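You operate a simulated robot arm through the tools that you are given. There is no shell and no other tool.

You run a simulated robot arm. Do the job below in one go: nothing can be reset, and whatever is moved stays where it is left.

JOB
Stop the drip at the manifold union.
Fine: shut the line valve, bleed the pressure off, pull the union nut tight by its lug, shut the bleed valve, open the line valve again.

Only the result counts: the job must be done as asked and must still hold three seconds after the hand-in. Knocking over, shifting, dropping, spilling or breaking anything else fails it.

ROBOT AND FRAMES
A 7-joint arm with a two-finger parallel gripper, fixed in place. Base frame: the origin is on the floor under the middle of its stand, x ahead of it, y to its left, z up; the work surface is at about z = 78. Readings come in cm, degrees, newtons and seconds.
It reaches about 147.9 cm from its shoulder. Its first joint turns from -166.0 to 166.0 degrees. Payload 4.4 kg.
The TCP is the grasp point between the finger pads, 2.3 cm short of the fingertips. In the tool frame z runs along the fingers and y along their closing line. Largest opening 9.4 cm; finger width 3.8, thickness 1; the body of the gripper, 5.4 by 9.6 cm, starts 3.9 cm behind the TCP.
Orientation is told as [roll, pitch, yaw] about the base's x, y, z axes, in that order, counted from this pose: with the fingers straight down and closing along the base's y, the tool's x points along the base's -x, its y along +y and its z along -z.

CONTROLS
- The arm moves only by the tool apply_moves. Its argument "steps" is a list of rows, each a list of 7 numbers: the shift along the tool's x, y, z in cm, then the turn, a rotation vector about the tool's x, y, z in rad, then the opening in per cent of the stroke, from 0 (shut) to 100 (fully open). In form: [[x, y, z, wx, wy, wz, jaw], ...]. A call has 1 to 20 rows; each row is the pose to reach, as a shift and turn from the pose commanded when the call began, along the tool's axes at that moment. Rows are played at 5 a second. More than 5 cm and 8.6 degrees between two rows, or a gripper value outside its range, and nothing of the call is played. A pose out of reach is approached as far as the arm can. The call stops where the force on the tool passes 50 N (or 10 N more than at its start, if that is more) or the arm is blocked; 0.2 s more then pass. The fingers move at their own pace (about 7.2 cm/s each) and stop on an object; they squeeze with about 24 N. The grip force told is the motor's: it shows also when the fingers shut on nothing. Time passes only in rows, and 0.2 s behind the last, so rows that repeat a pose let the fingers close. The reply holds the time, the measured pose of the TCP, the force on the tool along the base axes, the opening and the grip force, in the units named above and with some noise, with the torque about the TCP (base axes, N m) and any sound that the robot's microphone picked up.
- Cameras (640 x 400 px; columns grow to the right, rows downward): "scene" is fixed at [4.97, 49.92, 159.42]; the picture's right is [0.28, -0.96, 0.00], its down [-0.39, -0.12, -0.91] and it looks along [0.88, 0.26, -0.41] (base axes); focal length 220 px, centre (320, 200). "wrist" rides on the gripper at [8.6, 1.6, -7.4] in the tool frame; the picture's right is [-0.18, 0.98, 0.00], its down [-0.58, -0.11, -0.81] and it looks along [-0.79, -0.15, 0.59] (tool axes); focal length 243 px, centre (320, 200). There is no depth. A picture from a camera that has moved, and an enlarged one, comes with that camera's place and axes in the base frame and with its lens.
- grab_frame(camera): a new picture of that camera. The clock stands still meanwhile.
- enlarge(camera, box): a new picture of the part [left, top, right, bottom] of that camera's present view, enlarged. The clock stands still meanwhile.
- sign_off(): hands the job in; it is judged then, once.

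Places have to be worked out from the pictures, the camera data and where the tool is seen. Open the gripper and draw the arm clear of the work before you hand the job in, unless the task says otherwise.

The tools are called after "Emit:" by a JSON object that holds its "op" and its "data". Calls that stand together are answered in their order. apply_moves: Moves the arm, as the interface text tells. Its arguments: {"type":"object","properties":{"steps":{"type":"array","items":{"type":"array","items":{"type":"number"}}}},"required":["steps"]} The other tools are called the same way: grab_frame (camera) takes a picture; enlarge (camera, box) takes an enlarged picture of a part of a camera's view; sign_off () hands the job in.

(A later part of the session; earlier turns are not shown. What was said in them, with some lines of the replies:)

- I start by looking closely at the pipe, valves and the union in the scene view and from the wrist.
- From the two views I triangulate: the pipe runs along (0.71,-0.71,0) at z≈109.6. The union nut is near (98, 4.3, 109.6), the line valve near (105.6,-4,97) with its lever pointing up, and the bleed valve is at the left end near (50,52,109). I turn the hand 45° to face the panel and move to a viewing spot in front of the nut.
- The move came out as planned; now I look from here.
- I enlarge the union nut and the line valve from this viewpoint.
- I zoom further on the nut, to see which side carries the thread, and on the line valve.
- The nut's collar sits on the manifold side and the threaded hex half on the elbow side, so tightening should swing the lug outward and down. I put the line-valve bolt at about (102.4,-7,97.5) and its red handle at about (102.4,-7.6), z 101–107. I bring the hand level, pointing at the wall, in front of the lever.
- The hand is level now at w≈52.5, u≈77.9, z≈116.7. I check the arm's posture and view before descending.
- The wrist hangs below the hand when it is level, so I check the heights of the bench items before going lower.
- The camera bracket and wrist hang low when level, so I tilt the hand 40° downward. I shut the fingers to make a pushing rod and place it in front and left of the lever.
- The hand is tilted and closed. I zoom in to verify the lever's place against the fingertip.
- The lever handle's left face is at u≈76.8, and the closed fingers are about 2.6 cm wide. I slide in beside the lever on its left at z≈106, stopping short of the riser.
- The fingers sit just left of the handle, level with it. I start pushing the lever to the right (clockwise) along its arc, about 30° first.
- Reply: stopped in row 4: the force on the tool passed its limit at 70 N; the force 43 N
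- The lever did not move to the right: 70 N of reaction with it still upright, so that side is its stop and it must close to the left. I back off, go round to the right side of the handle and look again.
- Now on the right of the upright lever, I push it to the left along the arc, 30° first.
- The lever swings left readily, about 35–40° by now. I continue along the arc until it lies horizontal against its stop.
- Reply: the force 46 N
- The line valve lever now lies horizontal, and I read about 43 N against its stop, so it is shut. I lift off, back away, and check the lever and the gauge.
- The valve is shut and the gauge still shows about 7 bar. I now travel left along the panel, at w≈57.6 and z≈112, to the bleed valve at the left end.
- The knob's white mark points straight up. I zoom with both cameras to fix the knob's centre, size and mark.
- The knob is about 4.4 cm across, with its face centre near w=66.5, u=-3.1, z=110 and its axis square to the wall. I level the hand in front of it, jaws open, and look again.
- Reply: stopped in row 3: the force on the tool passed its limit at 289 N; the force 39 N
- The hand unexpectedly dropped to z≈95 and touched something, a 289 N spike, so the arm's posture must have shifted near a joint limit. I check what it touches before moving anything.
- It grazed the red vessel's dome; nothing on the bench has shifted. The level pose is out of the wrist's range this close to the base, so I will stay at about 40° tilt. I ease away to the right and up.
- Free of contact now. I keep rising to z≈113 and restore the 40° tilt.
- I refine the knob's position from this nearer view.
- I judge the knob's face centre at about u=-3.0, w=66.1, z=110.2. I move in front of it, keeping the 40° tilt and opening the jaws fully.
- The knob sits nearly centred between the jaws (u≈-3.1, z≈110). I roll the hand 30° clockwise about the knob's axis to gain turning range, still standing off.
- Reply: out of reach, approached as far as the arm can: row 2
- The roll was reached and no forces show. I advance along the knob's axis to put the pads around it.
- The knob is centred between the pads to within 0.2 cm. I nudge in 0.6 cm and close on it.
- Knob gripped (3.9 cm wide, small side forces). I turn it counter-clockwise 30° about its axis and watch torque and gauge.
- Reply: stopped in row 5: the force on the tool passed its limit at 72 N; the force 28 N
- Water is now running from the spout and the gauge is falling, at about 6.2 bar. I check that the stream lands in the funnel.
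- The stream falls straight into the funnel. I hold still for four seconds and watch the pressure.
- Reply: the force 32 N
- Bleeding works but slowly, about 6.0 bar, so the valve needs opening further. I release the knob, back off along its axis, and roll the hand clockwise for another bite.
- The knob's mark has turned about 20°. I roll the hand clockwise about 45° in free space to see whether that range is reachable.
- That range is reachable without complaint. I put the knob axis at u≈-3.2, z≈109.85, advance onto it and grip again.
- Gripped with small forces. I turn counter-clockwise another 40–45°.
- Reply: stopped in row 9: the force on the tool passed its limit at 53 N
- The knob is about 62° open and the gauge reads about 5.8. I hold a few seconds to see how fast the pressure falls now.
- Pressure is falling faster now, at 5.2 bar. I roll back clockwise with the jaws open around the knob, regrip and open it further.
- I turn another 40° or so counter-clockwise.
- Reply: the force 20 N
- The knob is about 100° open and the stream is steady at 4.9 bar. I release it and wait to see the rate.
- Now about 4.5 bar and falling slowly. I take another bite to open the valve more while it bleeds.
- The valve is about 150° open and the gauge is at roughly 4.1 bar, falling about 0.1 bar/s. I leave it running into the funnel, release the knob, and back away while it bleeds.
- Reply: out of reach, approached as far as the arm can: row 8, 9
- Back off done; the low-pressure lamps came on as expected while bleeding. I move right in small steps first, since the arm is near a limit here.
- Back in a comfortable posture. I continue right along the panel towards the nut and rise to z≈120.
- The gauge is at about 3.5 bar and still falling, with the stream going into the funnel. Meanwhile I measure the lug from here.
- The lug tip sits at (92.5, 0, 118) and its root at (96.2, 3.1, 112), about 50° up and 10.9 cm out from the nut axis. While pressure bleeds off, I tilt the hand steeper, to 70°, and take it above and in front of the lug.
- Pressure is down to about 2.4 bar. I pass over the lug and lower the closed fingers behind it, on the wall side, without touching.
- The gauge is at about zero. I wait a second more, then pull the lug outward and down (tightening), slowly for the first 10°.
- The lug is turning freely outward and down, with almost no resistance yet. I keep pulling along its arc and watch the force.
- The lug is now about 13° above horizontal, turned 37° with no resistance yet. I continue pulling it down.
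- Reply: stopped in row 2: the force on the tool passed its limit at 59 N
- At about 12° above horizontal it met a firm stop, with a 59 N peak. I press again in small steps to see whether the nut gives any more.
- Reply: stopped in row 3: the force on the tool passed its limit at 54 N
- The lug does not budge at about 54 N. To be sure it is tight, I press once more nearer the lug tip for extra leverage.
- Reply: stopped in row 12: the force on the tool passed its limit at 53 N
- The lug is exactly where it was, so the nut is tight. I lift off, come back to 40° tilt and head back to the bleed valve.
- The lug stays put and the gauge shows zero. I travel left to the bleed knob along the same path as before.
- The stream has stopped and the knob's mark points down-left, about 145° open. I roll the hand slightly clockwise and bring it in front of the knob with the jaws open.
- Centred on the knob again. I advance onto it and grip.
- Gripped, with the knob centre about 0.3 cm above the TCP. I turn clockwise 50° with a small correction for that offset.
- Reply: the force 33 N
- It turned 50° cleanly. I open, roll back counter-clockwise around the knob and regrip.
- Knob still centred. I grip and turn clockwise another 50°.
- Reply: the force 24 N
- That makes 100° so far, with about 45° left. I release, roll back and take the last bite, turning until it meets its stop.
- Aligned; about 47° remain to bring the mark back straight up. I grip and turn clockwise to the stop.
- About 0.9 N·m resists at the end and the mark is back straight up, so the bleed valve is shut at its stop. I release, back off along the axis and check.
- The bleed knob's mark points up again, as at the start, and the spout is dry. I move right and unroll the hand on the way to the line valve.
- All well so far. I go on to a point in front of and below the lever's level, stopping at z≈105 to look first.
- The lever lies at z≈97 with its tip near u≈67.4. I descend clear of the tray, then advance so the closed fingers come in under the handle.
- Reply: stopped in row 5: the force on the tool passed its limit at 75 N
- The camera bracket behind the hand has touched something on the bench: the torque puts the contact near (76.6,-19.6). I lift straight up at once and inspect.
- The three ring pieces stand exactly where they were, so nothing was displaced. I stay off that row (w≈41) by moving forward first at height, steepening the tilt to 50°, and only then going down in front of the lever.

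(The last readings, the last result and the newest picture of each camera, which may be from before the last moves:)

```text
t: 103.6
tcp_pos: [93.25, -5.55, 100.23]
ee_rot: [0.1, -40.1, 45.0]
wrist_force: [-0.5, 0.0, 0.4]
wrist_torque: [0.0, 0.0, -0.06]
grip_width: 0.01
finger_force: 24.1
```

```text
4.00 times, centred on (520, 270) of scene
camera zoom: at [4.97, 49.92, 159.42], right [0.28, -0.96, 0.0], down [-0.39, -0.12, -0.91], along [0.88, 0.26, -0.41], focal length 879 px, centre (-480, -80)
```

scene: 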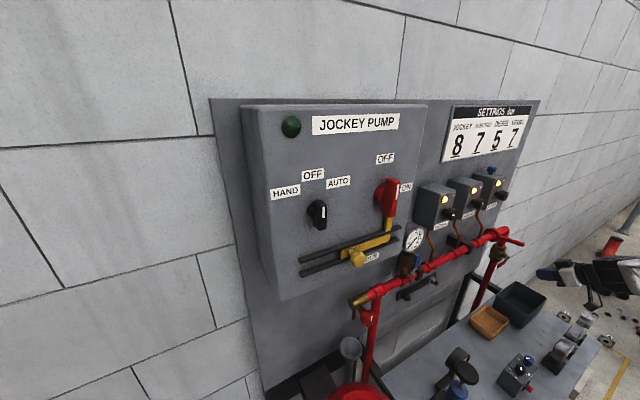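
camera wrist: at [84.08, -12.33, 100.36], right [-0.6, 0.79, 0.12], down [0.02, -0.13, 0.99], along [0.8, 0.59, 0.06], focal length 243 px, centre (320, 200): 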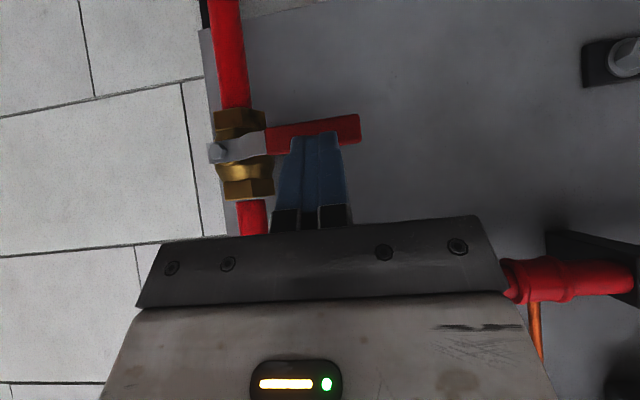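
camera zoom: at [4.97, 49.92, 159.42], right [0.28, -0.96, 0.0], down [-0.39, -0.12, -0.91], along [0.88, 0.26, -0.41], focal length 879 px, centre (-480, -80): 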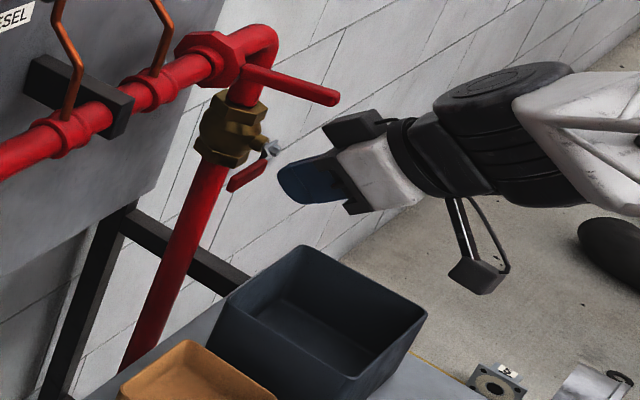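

Well placed in front of the lever at w≈62, u≈69.9. I lower straight down to below lever level.

Emit:
{"op": "apply_moves", "data": {"steps": [[1.3, 0, 1.55, 0, 0, 0, 0], [2.6, 0, 3.1, 0, 0, 0, 0], [3.9, 0, 4.65, 0, 0, 0, 0], [4.89, 0, 5.82, 0, 0, 0, 0], [4.89, 0, 5.82, 0, 0, 0, 0]]}}

Emit:
{"op": "grab_frame", "data": {"camera": "wrist"}}

Emit:
{"op": "enlarge", "data": {"camera": "scene", "box": [440, 220, 600, 320]}}

```text
t: 104.8
tcp_pos: [93.31, -5.48, 92.68]
ee_rot: [0.0, -40.2, 44.9]
wrist_force: [0.3, 0.7, -0.2]
wrist_torque: [-0.01, -0.01, 0.0]
grip_width: 0.0
finger_force: 24.4
```

```text
taken
camera wrist: at [84.16, -12.35, 92.71], right [-0.6, 0.79, 0.12], down [0.02, -0.13, 0.99], along [0.8, 0.59, 0.06], focal length 243 px, centre (320, 200)
```

wrist: 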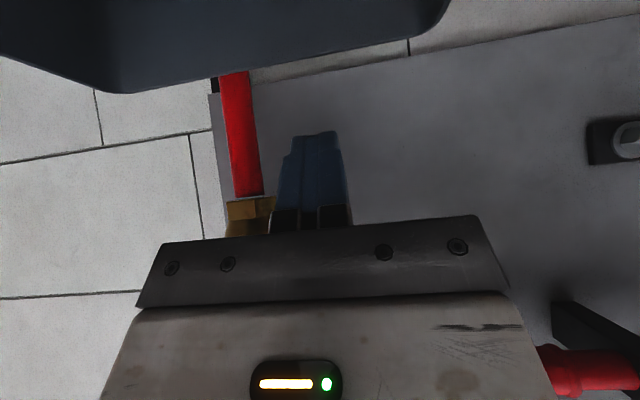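

```text
4.00 times, centred on (520, 270) of scene
camera zoom: at [4.97, 49.92, 159.42], right [0.28, -0.96, 0.0], down [-0.39, -0.12, -0.91], along [0.88, 0.26, -0.41], focal length 879 px, centre (-480, -80)
```

zoom: 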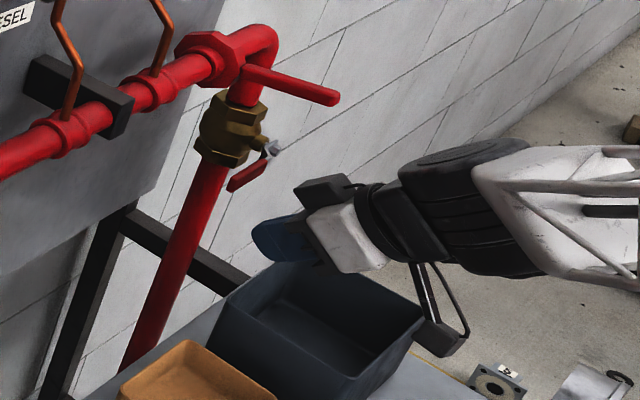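

No contact. I slide forward 3.9 cm so the fingertips reach in under the handle.

Emit:
{"op": "apply_moves", "data": {"steps": [[-1.0, 0, 0.84, 0, 0, 0, 0], [-2.0, 0, 1.68, 0, 0, 0, 0], [-2.99, 0, 2.51, 0, 0, 0, 0], [-2.99, 0, 2.51, 0, 0, 0, 0]]}}

Emit:
{"op": "enlarge", "data": {"camera": "scene", "box": [460, 220, 556, 280]}}

Emit:
{"op": "grab_frame", "data": {"camera": "wrist"}}

```text
t: 105.8
tcp_pos: [96.1, -2.79, 92.66]
ee_rot: [-0.1, -40.1, 45.0]
wrist_force: [-0.7, 0.6, -0.1]
wrist_torque: [-0.03, -0.01, -0.02]
grip_width: 0.01
finger_force: 23.8
```

```text
6.67 times, centred on (508, 250) of scene
camera zoom: at [4.97, 49.92, 159.42], right [0.28, -0.96, 0.0], down [-0.39, -0.12, -0.91], along [0.88, 0.26, -0.41], focal length 1466 px, centre (-933, -133)
```

zoom: 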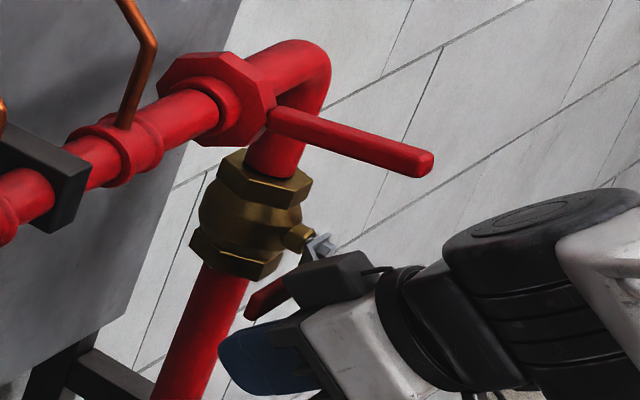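

```text
taken
camera wrist: at [86.89, -9.65, 92.74], right [-0.6, 0.79, 0.12], down [0.02, -0.13, 0.99], along [0.8, 0.59, 0.06], focal length 243 px, centre (320, 200)
```

wrist: 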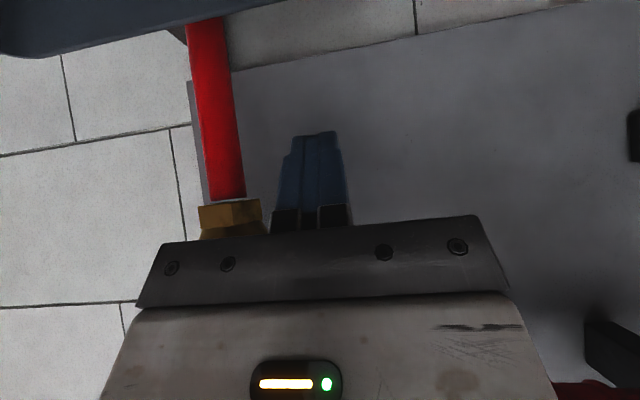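

The fingers are under the lever. To keep the hand body clear of the lug later, I flatten the tilt back to 40° here and shift left to push near the lever's tip.

Emit:
{"op": "apply_moves", "data": {"steps": [[-0.2, 0.7, 0.06, 0, -0.06, 0, 0], [-0.35, 1.4, 0.12, 0, -0.12, 0, 0], [-0.51, 2.1, 0.17, 0, -0.1745, 0, 0], [-0.51, 2.1, 0.17, 0, -0.1745, 0, 0]]}}

Emit:
{"op": "enlarge", "data": {"camera": "scene", "box": [460, 220, 556, 280]}}

```text
t: 106.8
tcp_pos: [94.95, -1.04, 92.84]
ee_rot: [-0.1, -50.1, 44.9]
wrist_force: [0.5, -0.5, 0.4]
wrist_torque: [0.01, -0.01, -0.05]
grip_width: 0.01
finger_force: 24.3
```

```text
6.67 times, centred on (508, 250) of scene
camera zoom: at [4.97, 49.92, 159.42], right [0.28, -0.96, 0.0], down [-0.39, -0.12, -0.91], along [0.88, 0.26, -0.41], focal length 1466 px, centre (-933, -133)
```

zoom: 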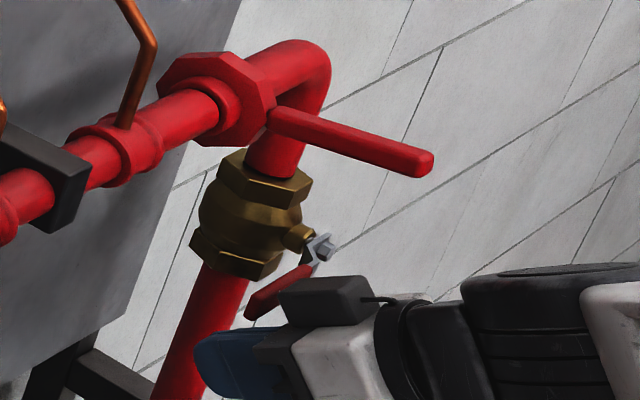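

Clear and ready. I raise the lever along its arc, about halfway first.

Emit:
{"op": "apply_moves", "data": {"steps": [[-0.54, 0, -0.45, 0, 0, 0, 0], [-1.0, 0, -0.82, 0, 0, 0, 0], [-1.42, 0, -1.19, 0, 0, 0, 0], [-2.25, 0, -1.89, 0, 0, 0, 0], [-2.99, -0.5, -2.51, 0, 0, 0, 0], [-3.69, -1.07, -3.1, 0, 0, 0, 0], [-4.26, -1.78, -3.58, 0, 0, 0, 0], [-4.8, -2.53, -4.03, 0, 0, 0, 0]]}}

Emit:
{"op": "enlarge", "data": {"camera": "scene", "box": [460, 210, 556, 270]}}

Emit:
{"op": "grab_frame", "data": {"camera": "wrist"}}

```text
t: 108.6
tcp_pos: [96.72, -2.73, 99.1]
ee_rot: [0.0, -50.2, 45.2]
wrist_force: [-0.2, -0.6, -0.3]
wrist_torque: [0.03, 0.02, -0.01]
grip_width: 0.0
finger_force: 23.7
```

```text
6.67 times, centred on (508, 240) of scene
camera zoom: at [4.97, 49.92, 159.42], right [0.28, -0.96, 0.0], down [-0.39, -0.12, -0.91], along [0.88, 0.26, -0.41], focal length 1466 px, centre (-933, -67)
```

zoom: 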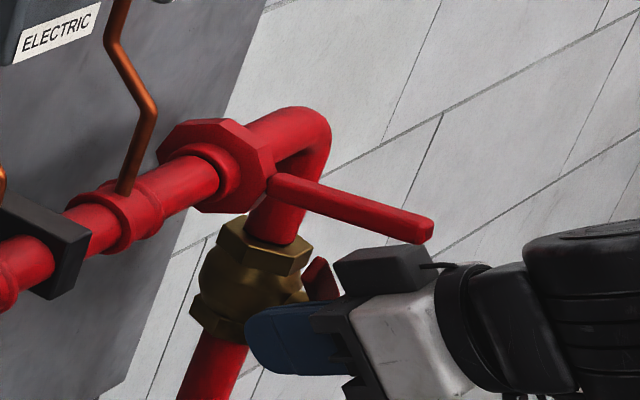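

```text
taken
camera wrist: at [87.6, -9.39, 97.17], right [-0.61, 0.78, 0.14], down [-0.1, -0.25, 0.96], along [0.78, 0.58, 0.23], focal length 243 px, centre (320, 200)
```

wrist: 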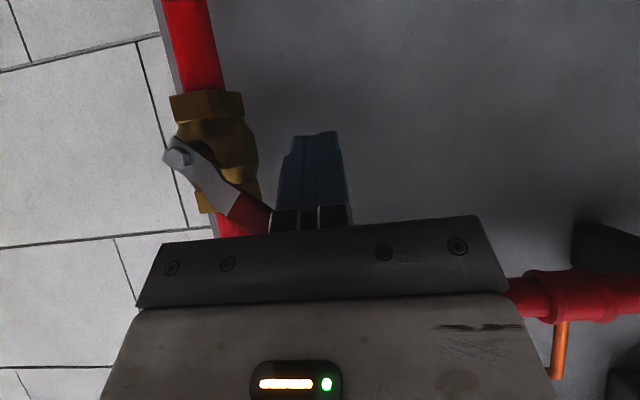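

The lever is about halfway up with no force. I continue pushing it round to upright until it meets its stop.

Emit:
{"op": "apply_moves", "data": {"steps": [[-0.65, -0.6, -0.55, 0, 0, 0, 0], [-1.23, -1.26, -1.03, 0, 0, 0, 0], [-1.76, -2.1, -1.48, 0, 0, 0, 0], [-2.3, -2.96, -1.93, 0, 0, 0, 0], [-2.68, -4.0, -2.25, 0, 0, 0, 0], [-2.91, -5.05, -2.44, 0, 0, 0, 0], [-2.95, -5.3, -2.47, 0, 0, 0, 0], [-2.99, -5.6, -2.5, 0, 0, 0, 0], [-2.99, -5.8, -2.5, 0, 0, 0, 0], [-2.99, -6.0, -2.5, 0, 0, 0, 0]]}}

Emit:
{"op": "enlarge", "data": {"camera": "scene", "box": [460, 210, 556, 270]}}

Emit:
{"op": "grab_frame", "data": {"camera": "wrist"}}

Emit:
{"op": "enlarge", "data": {"camera": "scene", "box": [390, 215, 470, 265]}}

```text
t: 110.7
tcp_pos: [100.77, -6.71, 103.1]
ee_rot: [0.2, -50.2, 45.1]
wrist_force: [-28.8, 11.5, 4.7]
wrist_torque: [-0.03, 0.04, -0.15]
grip_width: 0.02
finger_force: 24.1
stopped in row 10: the force on the tool passed its limit at 58 N (the readings are from after the stop); the commanded pose is now the measured one
```

```text
6.67 times, centred on (508, 240) of scene
camera zoom: at [4.97, 49.92, 159.42], right [0.28, -0.96, 0.0], down [-0.39, -0.12, -0.91], along [0.88, 0.26, -0.41], focal length 1466 px, centre (-933, -67)
```

zoom: 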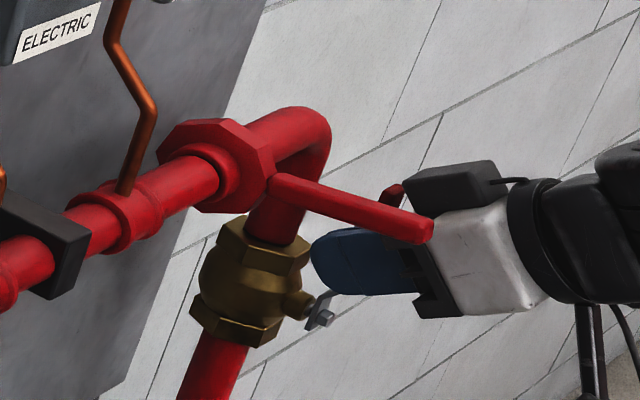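

```text
taken
camera wrist: at [91.6, -13.35, 101.15], right [-0.62, 0.77, 0.14], down [-0.09, -0.25, 0.96], along [0.78, 0.58, 0.23], focal length 243 px, centre (320, 200)
```

wrist: 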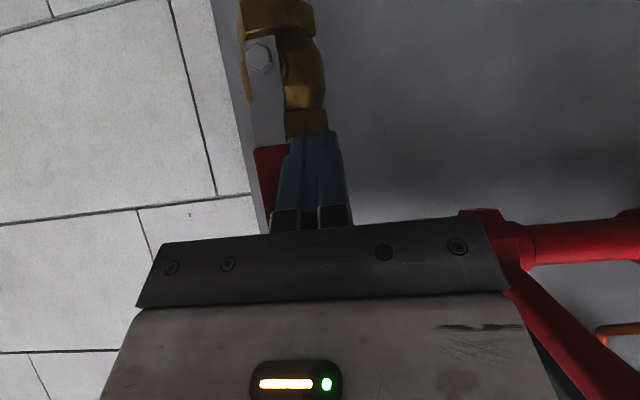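

```text
8.00 times, centred on (430, 240) of scene
camera zoom: at [4.97, 49.92, 159.42], right [0.28, -0.96, 0.0], down [-0.39, -0.12, -0.91], along [0.88, 0.26, -0.41], focal length 1759 px, centre (-560, -120)
```

zoom: 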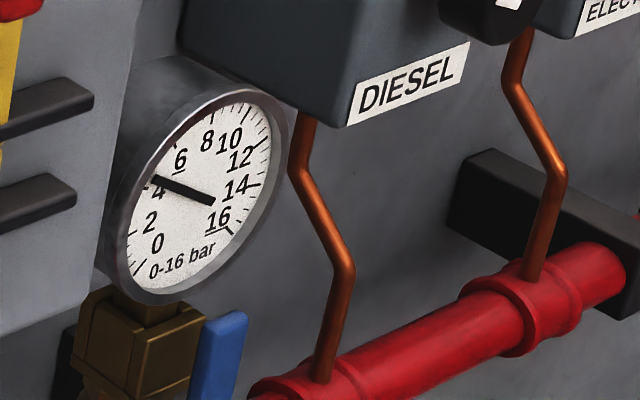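

The lever is upright at its stop and the gauge is climbing. I ease off, withdraw straight out, and rise clear of the work.

Emit:
{"op": "apply_moves", "data": {"steps": [[0, 0.4, 0, 0, 0, 0, 0], [0, 0.9, 0, 0, 0, 0, 0], [2.4, 0.9, -2.87, 0, 0, 0, 0], [4.8, 0.9, -5.74, 0, 0, 0, 0], [6.43, 0.9, -7.66, 0, 0, 0, 0], [3.5, 0.9, -10.1, 0, 0, 0, 0], [0.5, 0.9, -12.6, 0, 0, 0, 0], [-1.3, 0.9, -14.1, 0, 0, 0, 0], [-1.3, 0.9, -14.1, 0, 0, 0, 50], [-1.3, 0.9, -14.1, 0, 0, 0, 100]]}}

Emit:
{"op": "enlarge", "data": {"camera": "scene", "box": [460, 210, 556, 270]}}

Emit:
{"op": "enlarge", "data": {"camera": "scene", "box": [390, 215, 470, 265]}}

Emit:
{"op": "grab_frame", "data": {"camera": "scene"}}

Emit:
{"op": "grab_frame", "data": {"camera": "wrist"}}

```text
t: 112.9
tcp_pos: [93.27, -13.18, 113.05]
ee_rot: [0.2, -50.1, 45.1]
wrist_force: [0.5, 0.8, 0.0]
wrist_torque: [-0.02, 0.0, -0.01]
grip_width: 8.09
finger_force: 0.4
```

```text
6.67 times, centred on (508, 240) of scene
camera zoom: at [4.97, 49.92, 159.42], right [0.28, -0.96, 0.0], down [-0.39, -0.12, -0.91], along [0.88, 0.26, -0.41], focal length 1466 px, centre (-933, -67)
```

zoom: 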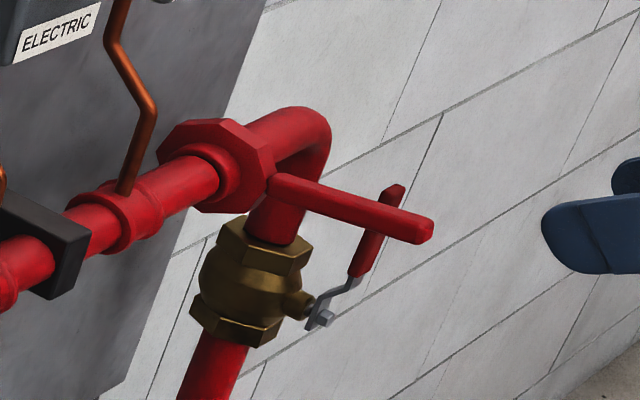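

```text
8.00 times, centred on (430, 240) of scene
camera zoom: at [4.97, 49.92, 159.42], right [0.28, -0.96, 0.0], down [-0.39, -0.12, -0.91], along [0.88, 0.26, -0.41], focal length 1759 px, centre (-560, -120)
```

zoom: 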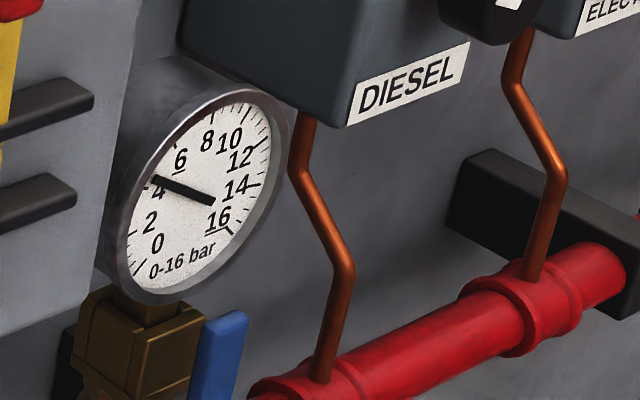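

```text
taken
```

scene: 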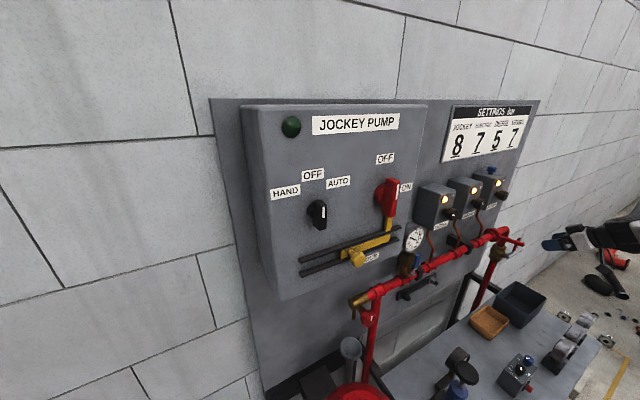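

```text
taken
camera wrist: at [84.11, -19.92, 111.12], right [-0.61, 0.78, 0.14], down [-0.09, -0.25, 0.96], along [0.78, 0.58, 0.23], focal length 243 px, centre (320, 200)
```

wrist: 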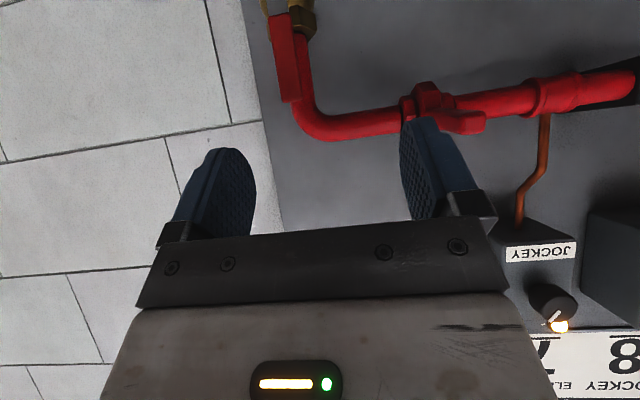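

Lever upright, hand clear and open. The gauge shows about 4 bar, so I wait a few seconds to see whether it rises, and look for any drip at the union or the bleed spout.

Emit:
{"op": "apply_moves", "data": {"steps": [[0, 0, 0, 0, 0, 0, 100], [0, 0, 0, 0, 0, 0, 100], [0, 0, 0, 0, 0, 0, 100], [0, 0, 0, 0, 0, 0, 100], [0, 0, 0, 0, 0, 0, 100], [0, 0, 0, 0, 0, 0, 100], [0, 0, 0, 0, 0, 0, 100], [0, 0, 0, 0, 0, 0, 100], [0, 0, 0, 0, 0, 0, 100], [0, 0, 0, 0, 0, 0, 100], [0, 0, 0, 0, 0, 0, 100], [0, 0, 0, 0, 0, 0, 100], [0, 0, 0, 0, 0, 0, 100], [0, 0, 0, 0, 0, 0, 100], [0, 0, 0, 0, 0, 0, 100], [0, 0, 0, 0, 0, 0, 100], [0, 0, 0, 0, 0, 0, 100], [0, 0, 0, 0, 0, 0, 100], [0, 0, 0, 0, 0, 0, 100], [0, 0, 0, 0, 0, 0, 100]]}}

Emit:
{"op": "enlarge", "data": {"camera": "scene", "box": [390, 215, 470, 265]}}

Emit:
{"op": "enlarge", "data": {"camera": "scene", "box": [320, 280, 400, 330]}}

Emit:
{"op": "enlarge", "data": {"camera": "wrist", "box": [380, 70, 540, 170]}}

```text
t: 117.1
tcp_pos: [93.18, -13.14, 112.93]
ee_rot: [0.2, -50.1, 45.1]
wrist_force: [-0.3, -0.3, -0.2]
wrist_torque: [0.0, 0.02, 0.02]
grip_width: 9.41
finger_force: 0.0
```

```text
8.00 times, centred on (430, 240) of scene
camera zoom: at [4.97, 49.92, 159.42], right [0.28, -0.96, 0.0], down [-0.39, -0.12, -0.91], along [0.88, 0.26, -0.41], focal length 1759 px, centre (-560, -120)
```

zoom: 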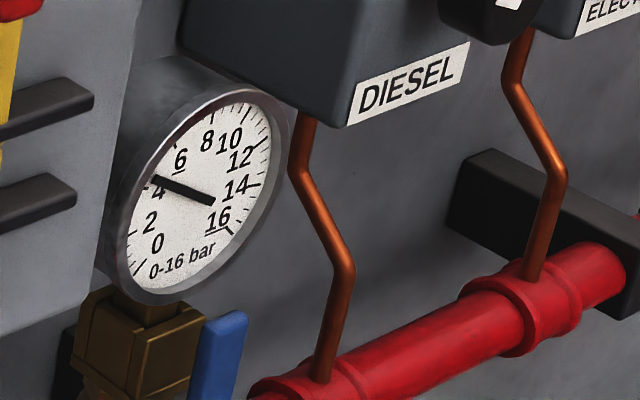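

```text
8.00 times, centred on (360, 305) of scene
camera zoom: at [4.97, 49.92, 159.42], right [0.28, -0.96, 0.0], down [-0.39, -0.12, -0.91], along [0.88, 0.26, -0.41], focal length 1759 px, centre (0, -640)
```

zoom: 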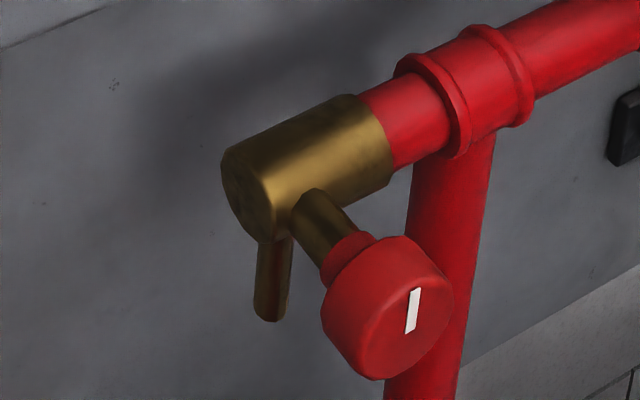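

```text
4.00 times, centred on (460, 120) of wrist
camera zoom: at [84.11, -19.92, 111.11], right [-0.61, 0.78, 0.14], down [-0.09, -0.25, 0.96], along [0.78, 0.58, 0.23], focal length 970 px, centre (-240, 520)
```

zoom: 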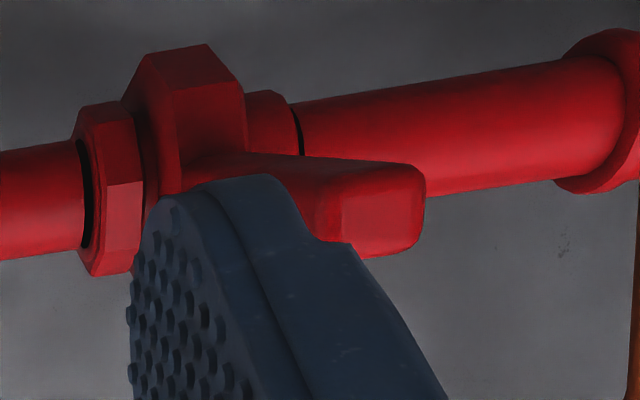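

No drip shows at the union or the spout, and the lug is holding. The gauge sits near 4 bar, probably while the vessel refills. I wait longer to see it move.

Emit:
{"op": "apply_moves", "data": {"steps": [[0, 0, 0, 0, 0, 0, 100], [0, 0, 0, 0, 0, 0, 100], [0, 0, 0, 0, 0, 0, 100], [0, 0, 0, 0, 0, 0, 100], [0, 0, 0, 0, 0, 0, 100], [0, 0, 0, 0, 0, 0, 100], [0, 0, 0, 0, 0, 0, 100], [0, 0, 0, 0, 0, 0, 100], [0, 0, 0, 0, 0, 0, 100], [0, 0, 0, 0, 0, 0, 100], [0, 0, 0, 0, 0, 0, 100], [0, 0, 0, 0, 0, 0, 100], [0, 0, 0, 0, 0, 0, 100], [0, 0, 0, 0, 0, 0, 100], [0, 0, 0, 0, 0, 0, 100], [0, 0, 0, 0, 0, 0, 100], [0, 0, 0, 0, 0, 0, 100], [0, 0, 0, 0, 0, 0, 100], [0, 0, 0, 0, 0, 0, 100], [0, 0, 0, 0, 0, 0, 100]]}}

Emit:
{"op": "apply_moves", "data": {"steps": [[0, 0, 0, 0, 0, 0, 100], [0, 0, 0, 0, 0, 0, 100], [0, 0, 0, 0, 0, 0, 100], [0, 0, 0, 0, 0, 0, 100], [0, 0, 0, 0, 0, 0, 100], [0, 0, 0, 0, 0, 0, 100], [0, 0, 0, 0, 0, 0, 100], [0, 0, 0, 0, 0, 0, 100], [0, 0, 0, 0, 0, 0, 100], [0, 0, 0, 0, 0, 0, 100], [0, 0, 0, 0, 0, 0, 100], [0, 0, 0, 0, 0, 0, 100], [0, 0, 0, 0, 0, 0, 100], [0, 0, 0, 0, 0, 0, 100], [0, 0, 0, 0, 0, 0, 100], [0, 0, 0, 0, 0, 0, 100], [0, 0, 0, 0, 0, 0, 100], [0, 0, 0, 0, 0, 0, 100], [0, 0, 0, 0, 0, 0, 100], [0, 0, 0, 0, 0, 0, 100]]}}

Emit:
{"op": "enlarge", "data": {"camera": "scene", "box": [400, 225, 432, 245]}}

Emit:
{"op": "enlarge", "data": {"camera": "scene", "box": [470, 215, 550, 265]}}

```text
t: 121.3
tcp_pos: [93.27, -13.24, 113.0]
ee_rot: [0.2, -50.1, 45.1]
wrist_force: [-0.3, 0.1, -0.4]
wrist_torque: [-0.01, -0.01, 0.01]
grip_width: 9.38
finger_force: 0.1
```

```text
t: 125.5
tcp_pos: [93.17, -13.29, 113.02]
ee_rot: [0.2, -50.0, 45.1]
wrist_force: [0.0, 0.2, 0.1]
wrist_torque: [0.0, -0.05, 0.02]
grip_width: 9.38
finger_force: 0.0
```

```text
16.00 times, centred on (416, 235) of scene
camera zoom: at [4.97, 49.92, 159.42], right [0.28, -0.96, 0.0], down [-0.39, -0.12, -0.91], along [0.88, 0.26, -0.41], focal length 3518 px, centre (-1216, -360)
```

zoom: 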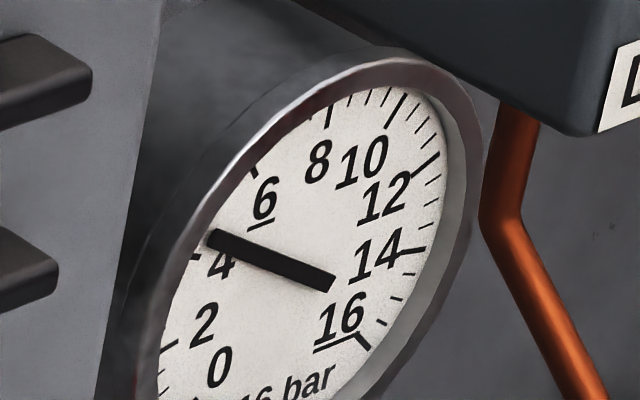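

```text
8.00 times, centred on (510, 240) of scene
camera zoom: at [4.97, 49.92, 159.42], right [0.28, -0.96, 0.0], down [-0.39, -0.12, -0.91], along [0.88, 0.26, -0.41], focal length 1759 px, centre (-1200, -120)
```

zoom: 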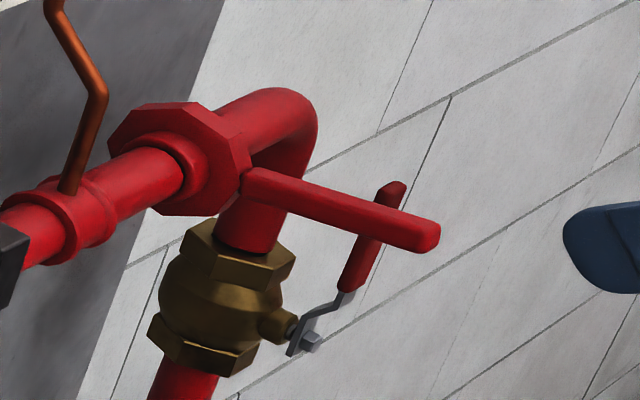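

The gauge holds steady at about 4.3 bar with no fall. I look closely at the union and beneath it at a few moments for any falling drops.

Emit:
{"op": "enlarge", "data": {"camera": "scene", "box": [464, 222, 528, 262]}}

Emit:
{"op": "apply_moves", "data": {"steps": [[0, 0, 0, 0, 0, 0, 100]]}}

Emit:
{"op": "enlarge", "data": {"camera": "scene", "box": [464, 222, 528, 262]}}

Emit:
{"op": "apply_moves", "data": {"steps": [[0, 0, 0, 0, 0, 0, 100], [0, 0, 0, 0, 0, 0, 100]]}}

Emit:
{"op": "enlarge", "data": {"camera": "scene", "box": [464, 222, 528, 262]}}

```text
10.00 times, centred on (496, 242) of scene
camera zoom: at [4.97, 49.92, 159.42], right [0.28, -0.96, 0.0], down [-0.39, -0.12, -0.91], along [0.88, 0.26, -0.41], focal length 2198 px, centre (-1440, -220)
```

zoom: 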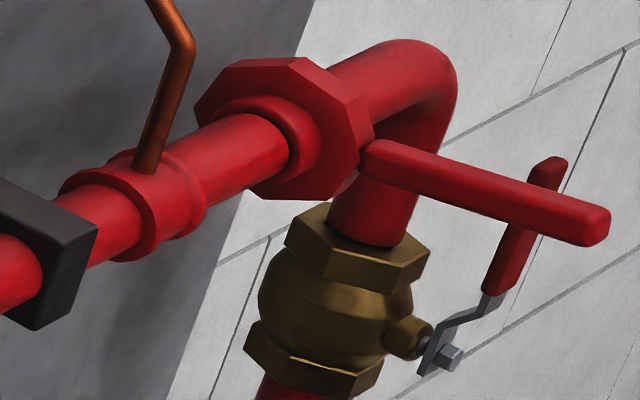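

```text
t: 125.9
tcp_pos: [93.19, -13.31, 112.93]
ee_rot: [0.2, -50.1, 45.1]
wrist_force: [-0.7, 0.2, 0.2]
wrist_torque: [-0.01, 0.0, 0.03]
grip_width: 9.38
finger_force: 0.0
```

```text
10.00 times, centred on (496, 242) of scene
camera zoom: at [4.97, 49.92, 159.42], right [0.28, -0.96, 0.0], down [-0.39, -0.12, -0.91], along [0.88, 0.26, -0.41], focal length 2198 px, centre (-1440, -220)
```

zoom: 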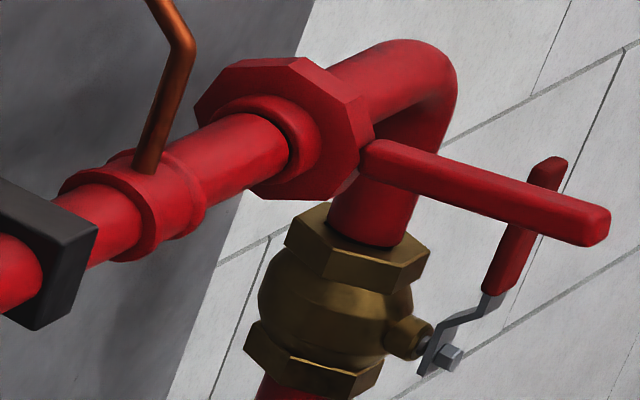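

```text
t: 126.5
tcp_pos: [93.24, -13.16, 113.07]
ee_rot: [0.1, -50.1, 45.1]
wrist_force: [-0.4, 0.2, -0.1]
wrist_torque: [-0.01, -0.01, 0.01]
grip_width: 9.4
finger_force: 0.0
```

```text
10.00 times, centred on (496, 242) of scene
camera zoom: at [4.97, 49.92, 159.42], right [0.28, -0.96, 0.0], down [-0.39, -0.12, -0.91], along [0.88, 0.26, -0.41], focal length 2198 px, centre (-1440, -220)
```

zoom: 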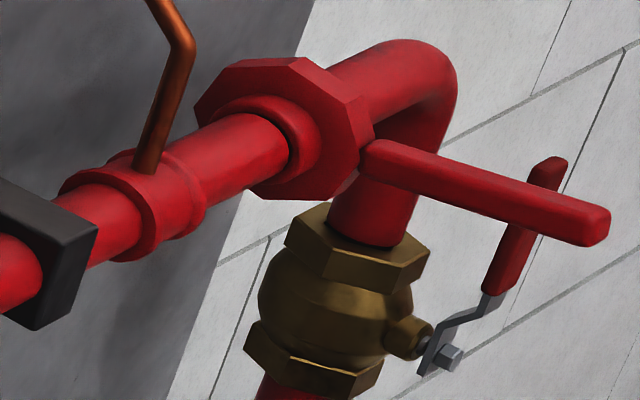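

No drops are visible. As a leak check, I read the needle at high zoom, wait eight seconds, and compare.

Emit:
{"op": "enlarge", "data": {"camera": "scene", "box": [404, 230, 424, 242.5]}}

Emit:
{"op": "apply_moves", "data": {"steps": [[0, 0, 0, 0, 0, 0, 100], [0, 0, 0, 0, 0, 0, 100], [0, 0, 0, 0, 0, 0, 100], [0, 0, 0, 0, 0, 0, 100], [0, 0, 0, 0, 0, 0, 100], [0, 0, 0, 0, 0, 0, 100], [0, 0, 0, 0, 0, 0, 100], [0, 0, 0, 0, 0, 0, 100], [0, 0, 0, 0, 0, 0, 100], [0, 0, 0, 0, 0, 0, 100], [0, 0, 0, 0, 0, 0, 100], [0, 0, 0, 0, 0, 0, 100], [0, 0, 0, 0, 0, 0, 100], [0, 0, 0, 0, 0, 0, 100], [0, 0, 0, 0, 0, 0, 100], [0, 0, 0, 0, 0, 0, 100], [0, 0, 0, 0, 0, 0, 100], [0, 0, 0, 0, 0, 0, 100], [0, 0, 0, 0, 0, 0, 100], [0, 0, 0, 0, 0, 0, 100]]}}

Emit:
{"op": "apply_moves", "data": {"steps": [[0, 0, 0, 0, 0, 0, 100], [0, 0, 0, 0, 0, 0, 100], [0, 0, 0, 0, 0, 0, 100], [0, 0, 0, 0, 0, 0, 100], [0, 0, 0, 0, 0, 0, 100], [0, 0, 0, 0, 0, 0, 100], [0, 0, 0, 0, 0, 0, 100], [0, 0, 0, 0, 0, 0, 100], [0, 0, 0, 0, 0, 0, 100], [0, 0, 0, 0, 0, 0, 100], [0, 0, 0, 0, 0, 0, 100], [0, 0, 0, 0, 0, 0, 100], [0, 0, 0, 0, 0, 0, 100], [0, 0, 0, 0, 0, 0, 100], [0, 0, 0, 0, 0, 0, 100], [0, 0, 0, 0, 0, 0, 100], [0, 0, 0, 0, 0, 0, 100], [0, 0, 0, 0, 0, 0, 100], [0, 0, 0, 0, 0, 0, 100], [0, 0, 0, 0, 0, 0, 100]]}}

Emit:
{"op": "enlarge", "data": {"camera": "scene", "box": [404, 230, 424, 242.5]}}

Emit:
{"op": "grab_frame", "data": {"camera": "scene"}}

```text
16.00 times, centred on (414, 236) of scene
camera zoom: at [4.97, 49.92, 159.42], right [0.28, -0.96, 0.0], down [-0.39, -0.12, -0.91], along [0.88, 0.26, -0.41], focal length 3518 px, centre (-1184, -380)
```

zoom: 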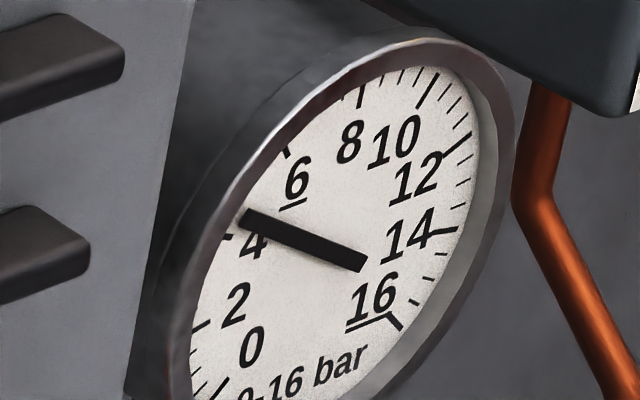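

```text
t: 130.7
tcp_pos: [93.25, -13.38, 112.94]
ee_rot: [0.3, -50.2, 45.1]
wrist_force: [-0.9, 0.6, 0.2]
wrist_torque: [0.03, 0.03, -0.01]
grip_width: 9.39
finger_force: 0.1
```

```text
t: 134.9
tcp_pos: [93.13, -13.33, 113.14]
ee_rot: [0.1, -50.0, 45.2]
wrist_force: [0.5, 0.2, 0.3]
wrist_torque: [-0.01, 0.0, 0.04]
grip_width: 9.41
finger_force: 0.1
```

```text
16.00 times, centred on (414, 236) of scene
camera zoom: at [4.97, 49.92, 159.42], right [0.28, -0.96, 0.0], down [-0.39, -0.12, -0.91], along [0.88, 0.26, -0.41], focal length 3518 px, centre (-1184, -380)
```

zoom: 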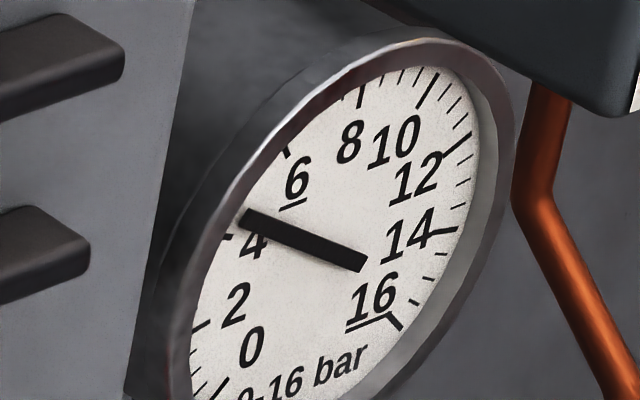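

```text
taken
```

scene: 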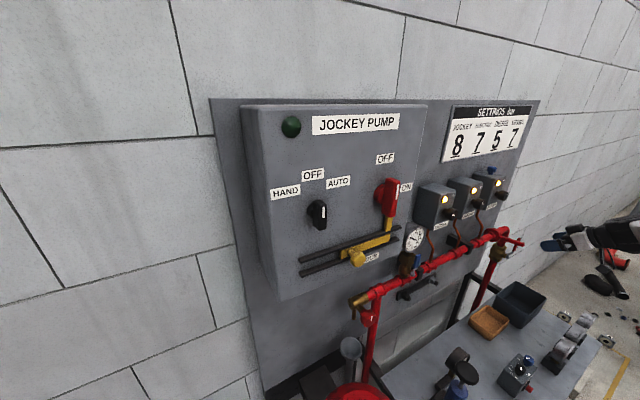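

The needle has not moved at all in over 20 s with the line valve open, the bleed valve shut and the lug at its stop, so the union holds. Everything on the bench stands as it was. I draw the open hand further up and away before handing in.

Emit:
{"op": "apply_moves", "data": {"steps": [[-1.7, 0, -3.3, 0, 0, 0, 100], [-3.4, 0, -6.5, 0, 0, 0, 100], [-5.1, 0, -9.8, 0, 0, 0, 100], [-6.8, 0, -13, 0, 0, 0, 100], [-8.5, 0, -16.3, 0, 0, 0, 100], [-8.5, 0, -16.3, 0, 0, 0, 100]]}}

Emit:
{"op": "grab_frame", "data": {"camera": "scene"}}

Emit:
{"op": "enlarge", "data": {"camera": "scene", "box": [420, 275, 620, 400]}}

Emit:
{"op": "enlarge", "data": {"camera": "scene", "box": [330, 210, 530, 335]}}

```text
t: 136.3
tcp_pos: [88.19, -18.42, 130.03]
ee_rot: [0.2, -50.0, 45.0]
wrist_force: [0.0, 0.5, 0.3]
wrist_torque: [0.02, 0.0, 0.01]
grip_width: 9.39
finger_force: 0.0
```

```text
taken
```

scene: 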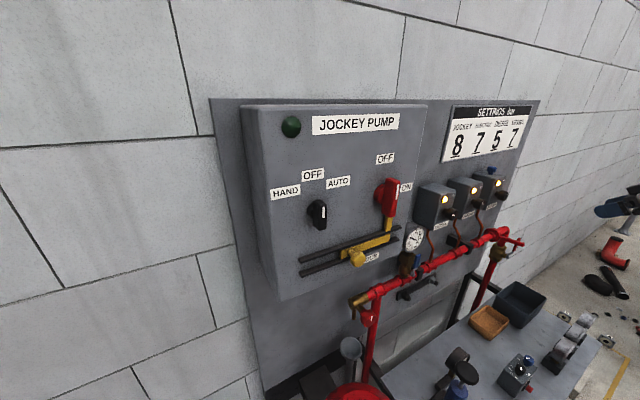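

```text
3.20 times, centred on (520, 338) of scene
camera zoom: at [4.97, 49.92, 159.42], right [0.28, -0.96, 0.0], down [-0.39, -0.12, -0.91], along [0.88, 0.26, -0.41], focal length 704 px, centre (-320, -240)
```

zoom: 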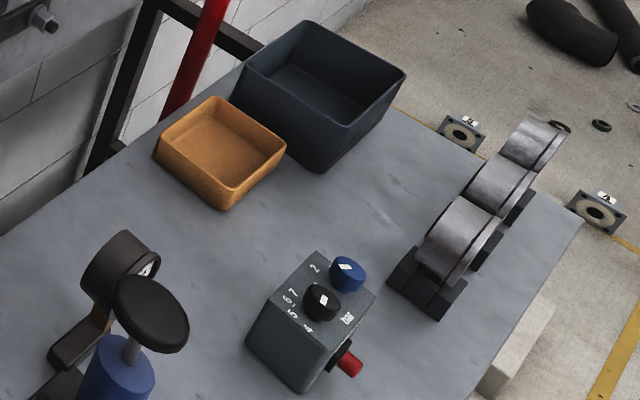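

```text
3.20 times, centred on (430, 272) of scene
camera zoom: at [4.97, 49.92, 159.42], right [0.28, -0.96, 0.0], down [-0.39, -0.12, -0.91], along [0.88, 0.26, -0.41], focal length 704 px, centre (-32, -32)
```

zoom: 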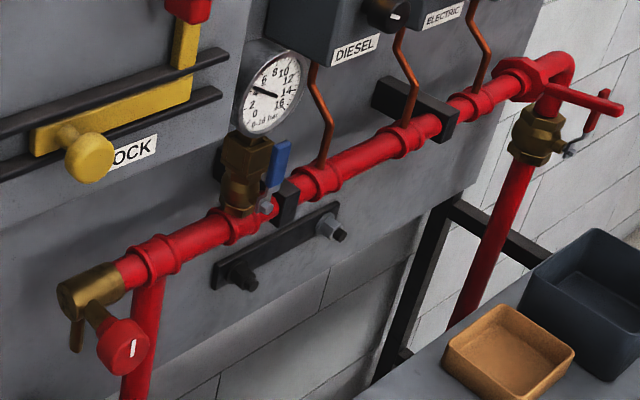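

The final pictures show the line valve lever upright, the bleed knob's mark straight up and its spout dry, the lug pulled to its stop and the gauge steady. The bench items match the starting picture and the hand is open and clear, so I hand in.

Emit:
{"op": "sign_off", "data": {}}

```text
The job is handed in.
```

The union nut is pulled tight and I saw no drip at it. Every step was done in order and the job is handed in; I have no verdict back yet.

- **Line valve:** shut by swinging its lever left to the stop, then opened again at the end. The lever is upright against its open stop.
- **Bleed valve:** opened about 145° until the gauge read zero, with the water going into the funnel. It is shut again, with its mark straight up as at the start and its spout dry.
- **Union nut:** the lug was pulled out and down about 38° to a firm stop. It did not move under two more pushes of over 50 N.
- **Leak check:** the gauge stayed at about 4.4 bar for over 20 seconds with the line open. It had read about 7 bar before the bleed and did not climb back. The jockey pump selector is on OFF, which is probably why. All three low-pressure lamps are now lit, against one at the start.

**Unplanned contacts:** the arm made two.
- **Red vessel:** the hand dropped onto the red vessel, with a peak of 289 N.
- **Ring pieces:** the camera bracket came down, most likely on the ring pieces on the bench, with a peak of 75 N.

Comparing pictures, the bench items are where they were at the start. I saw no sign that the vessel moved, but I did not compare it as closely.
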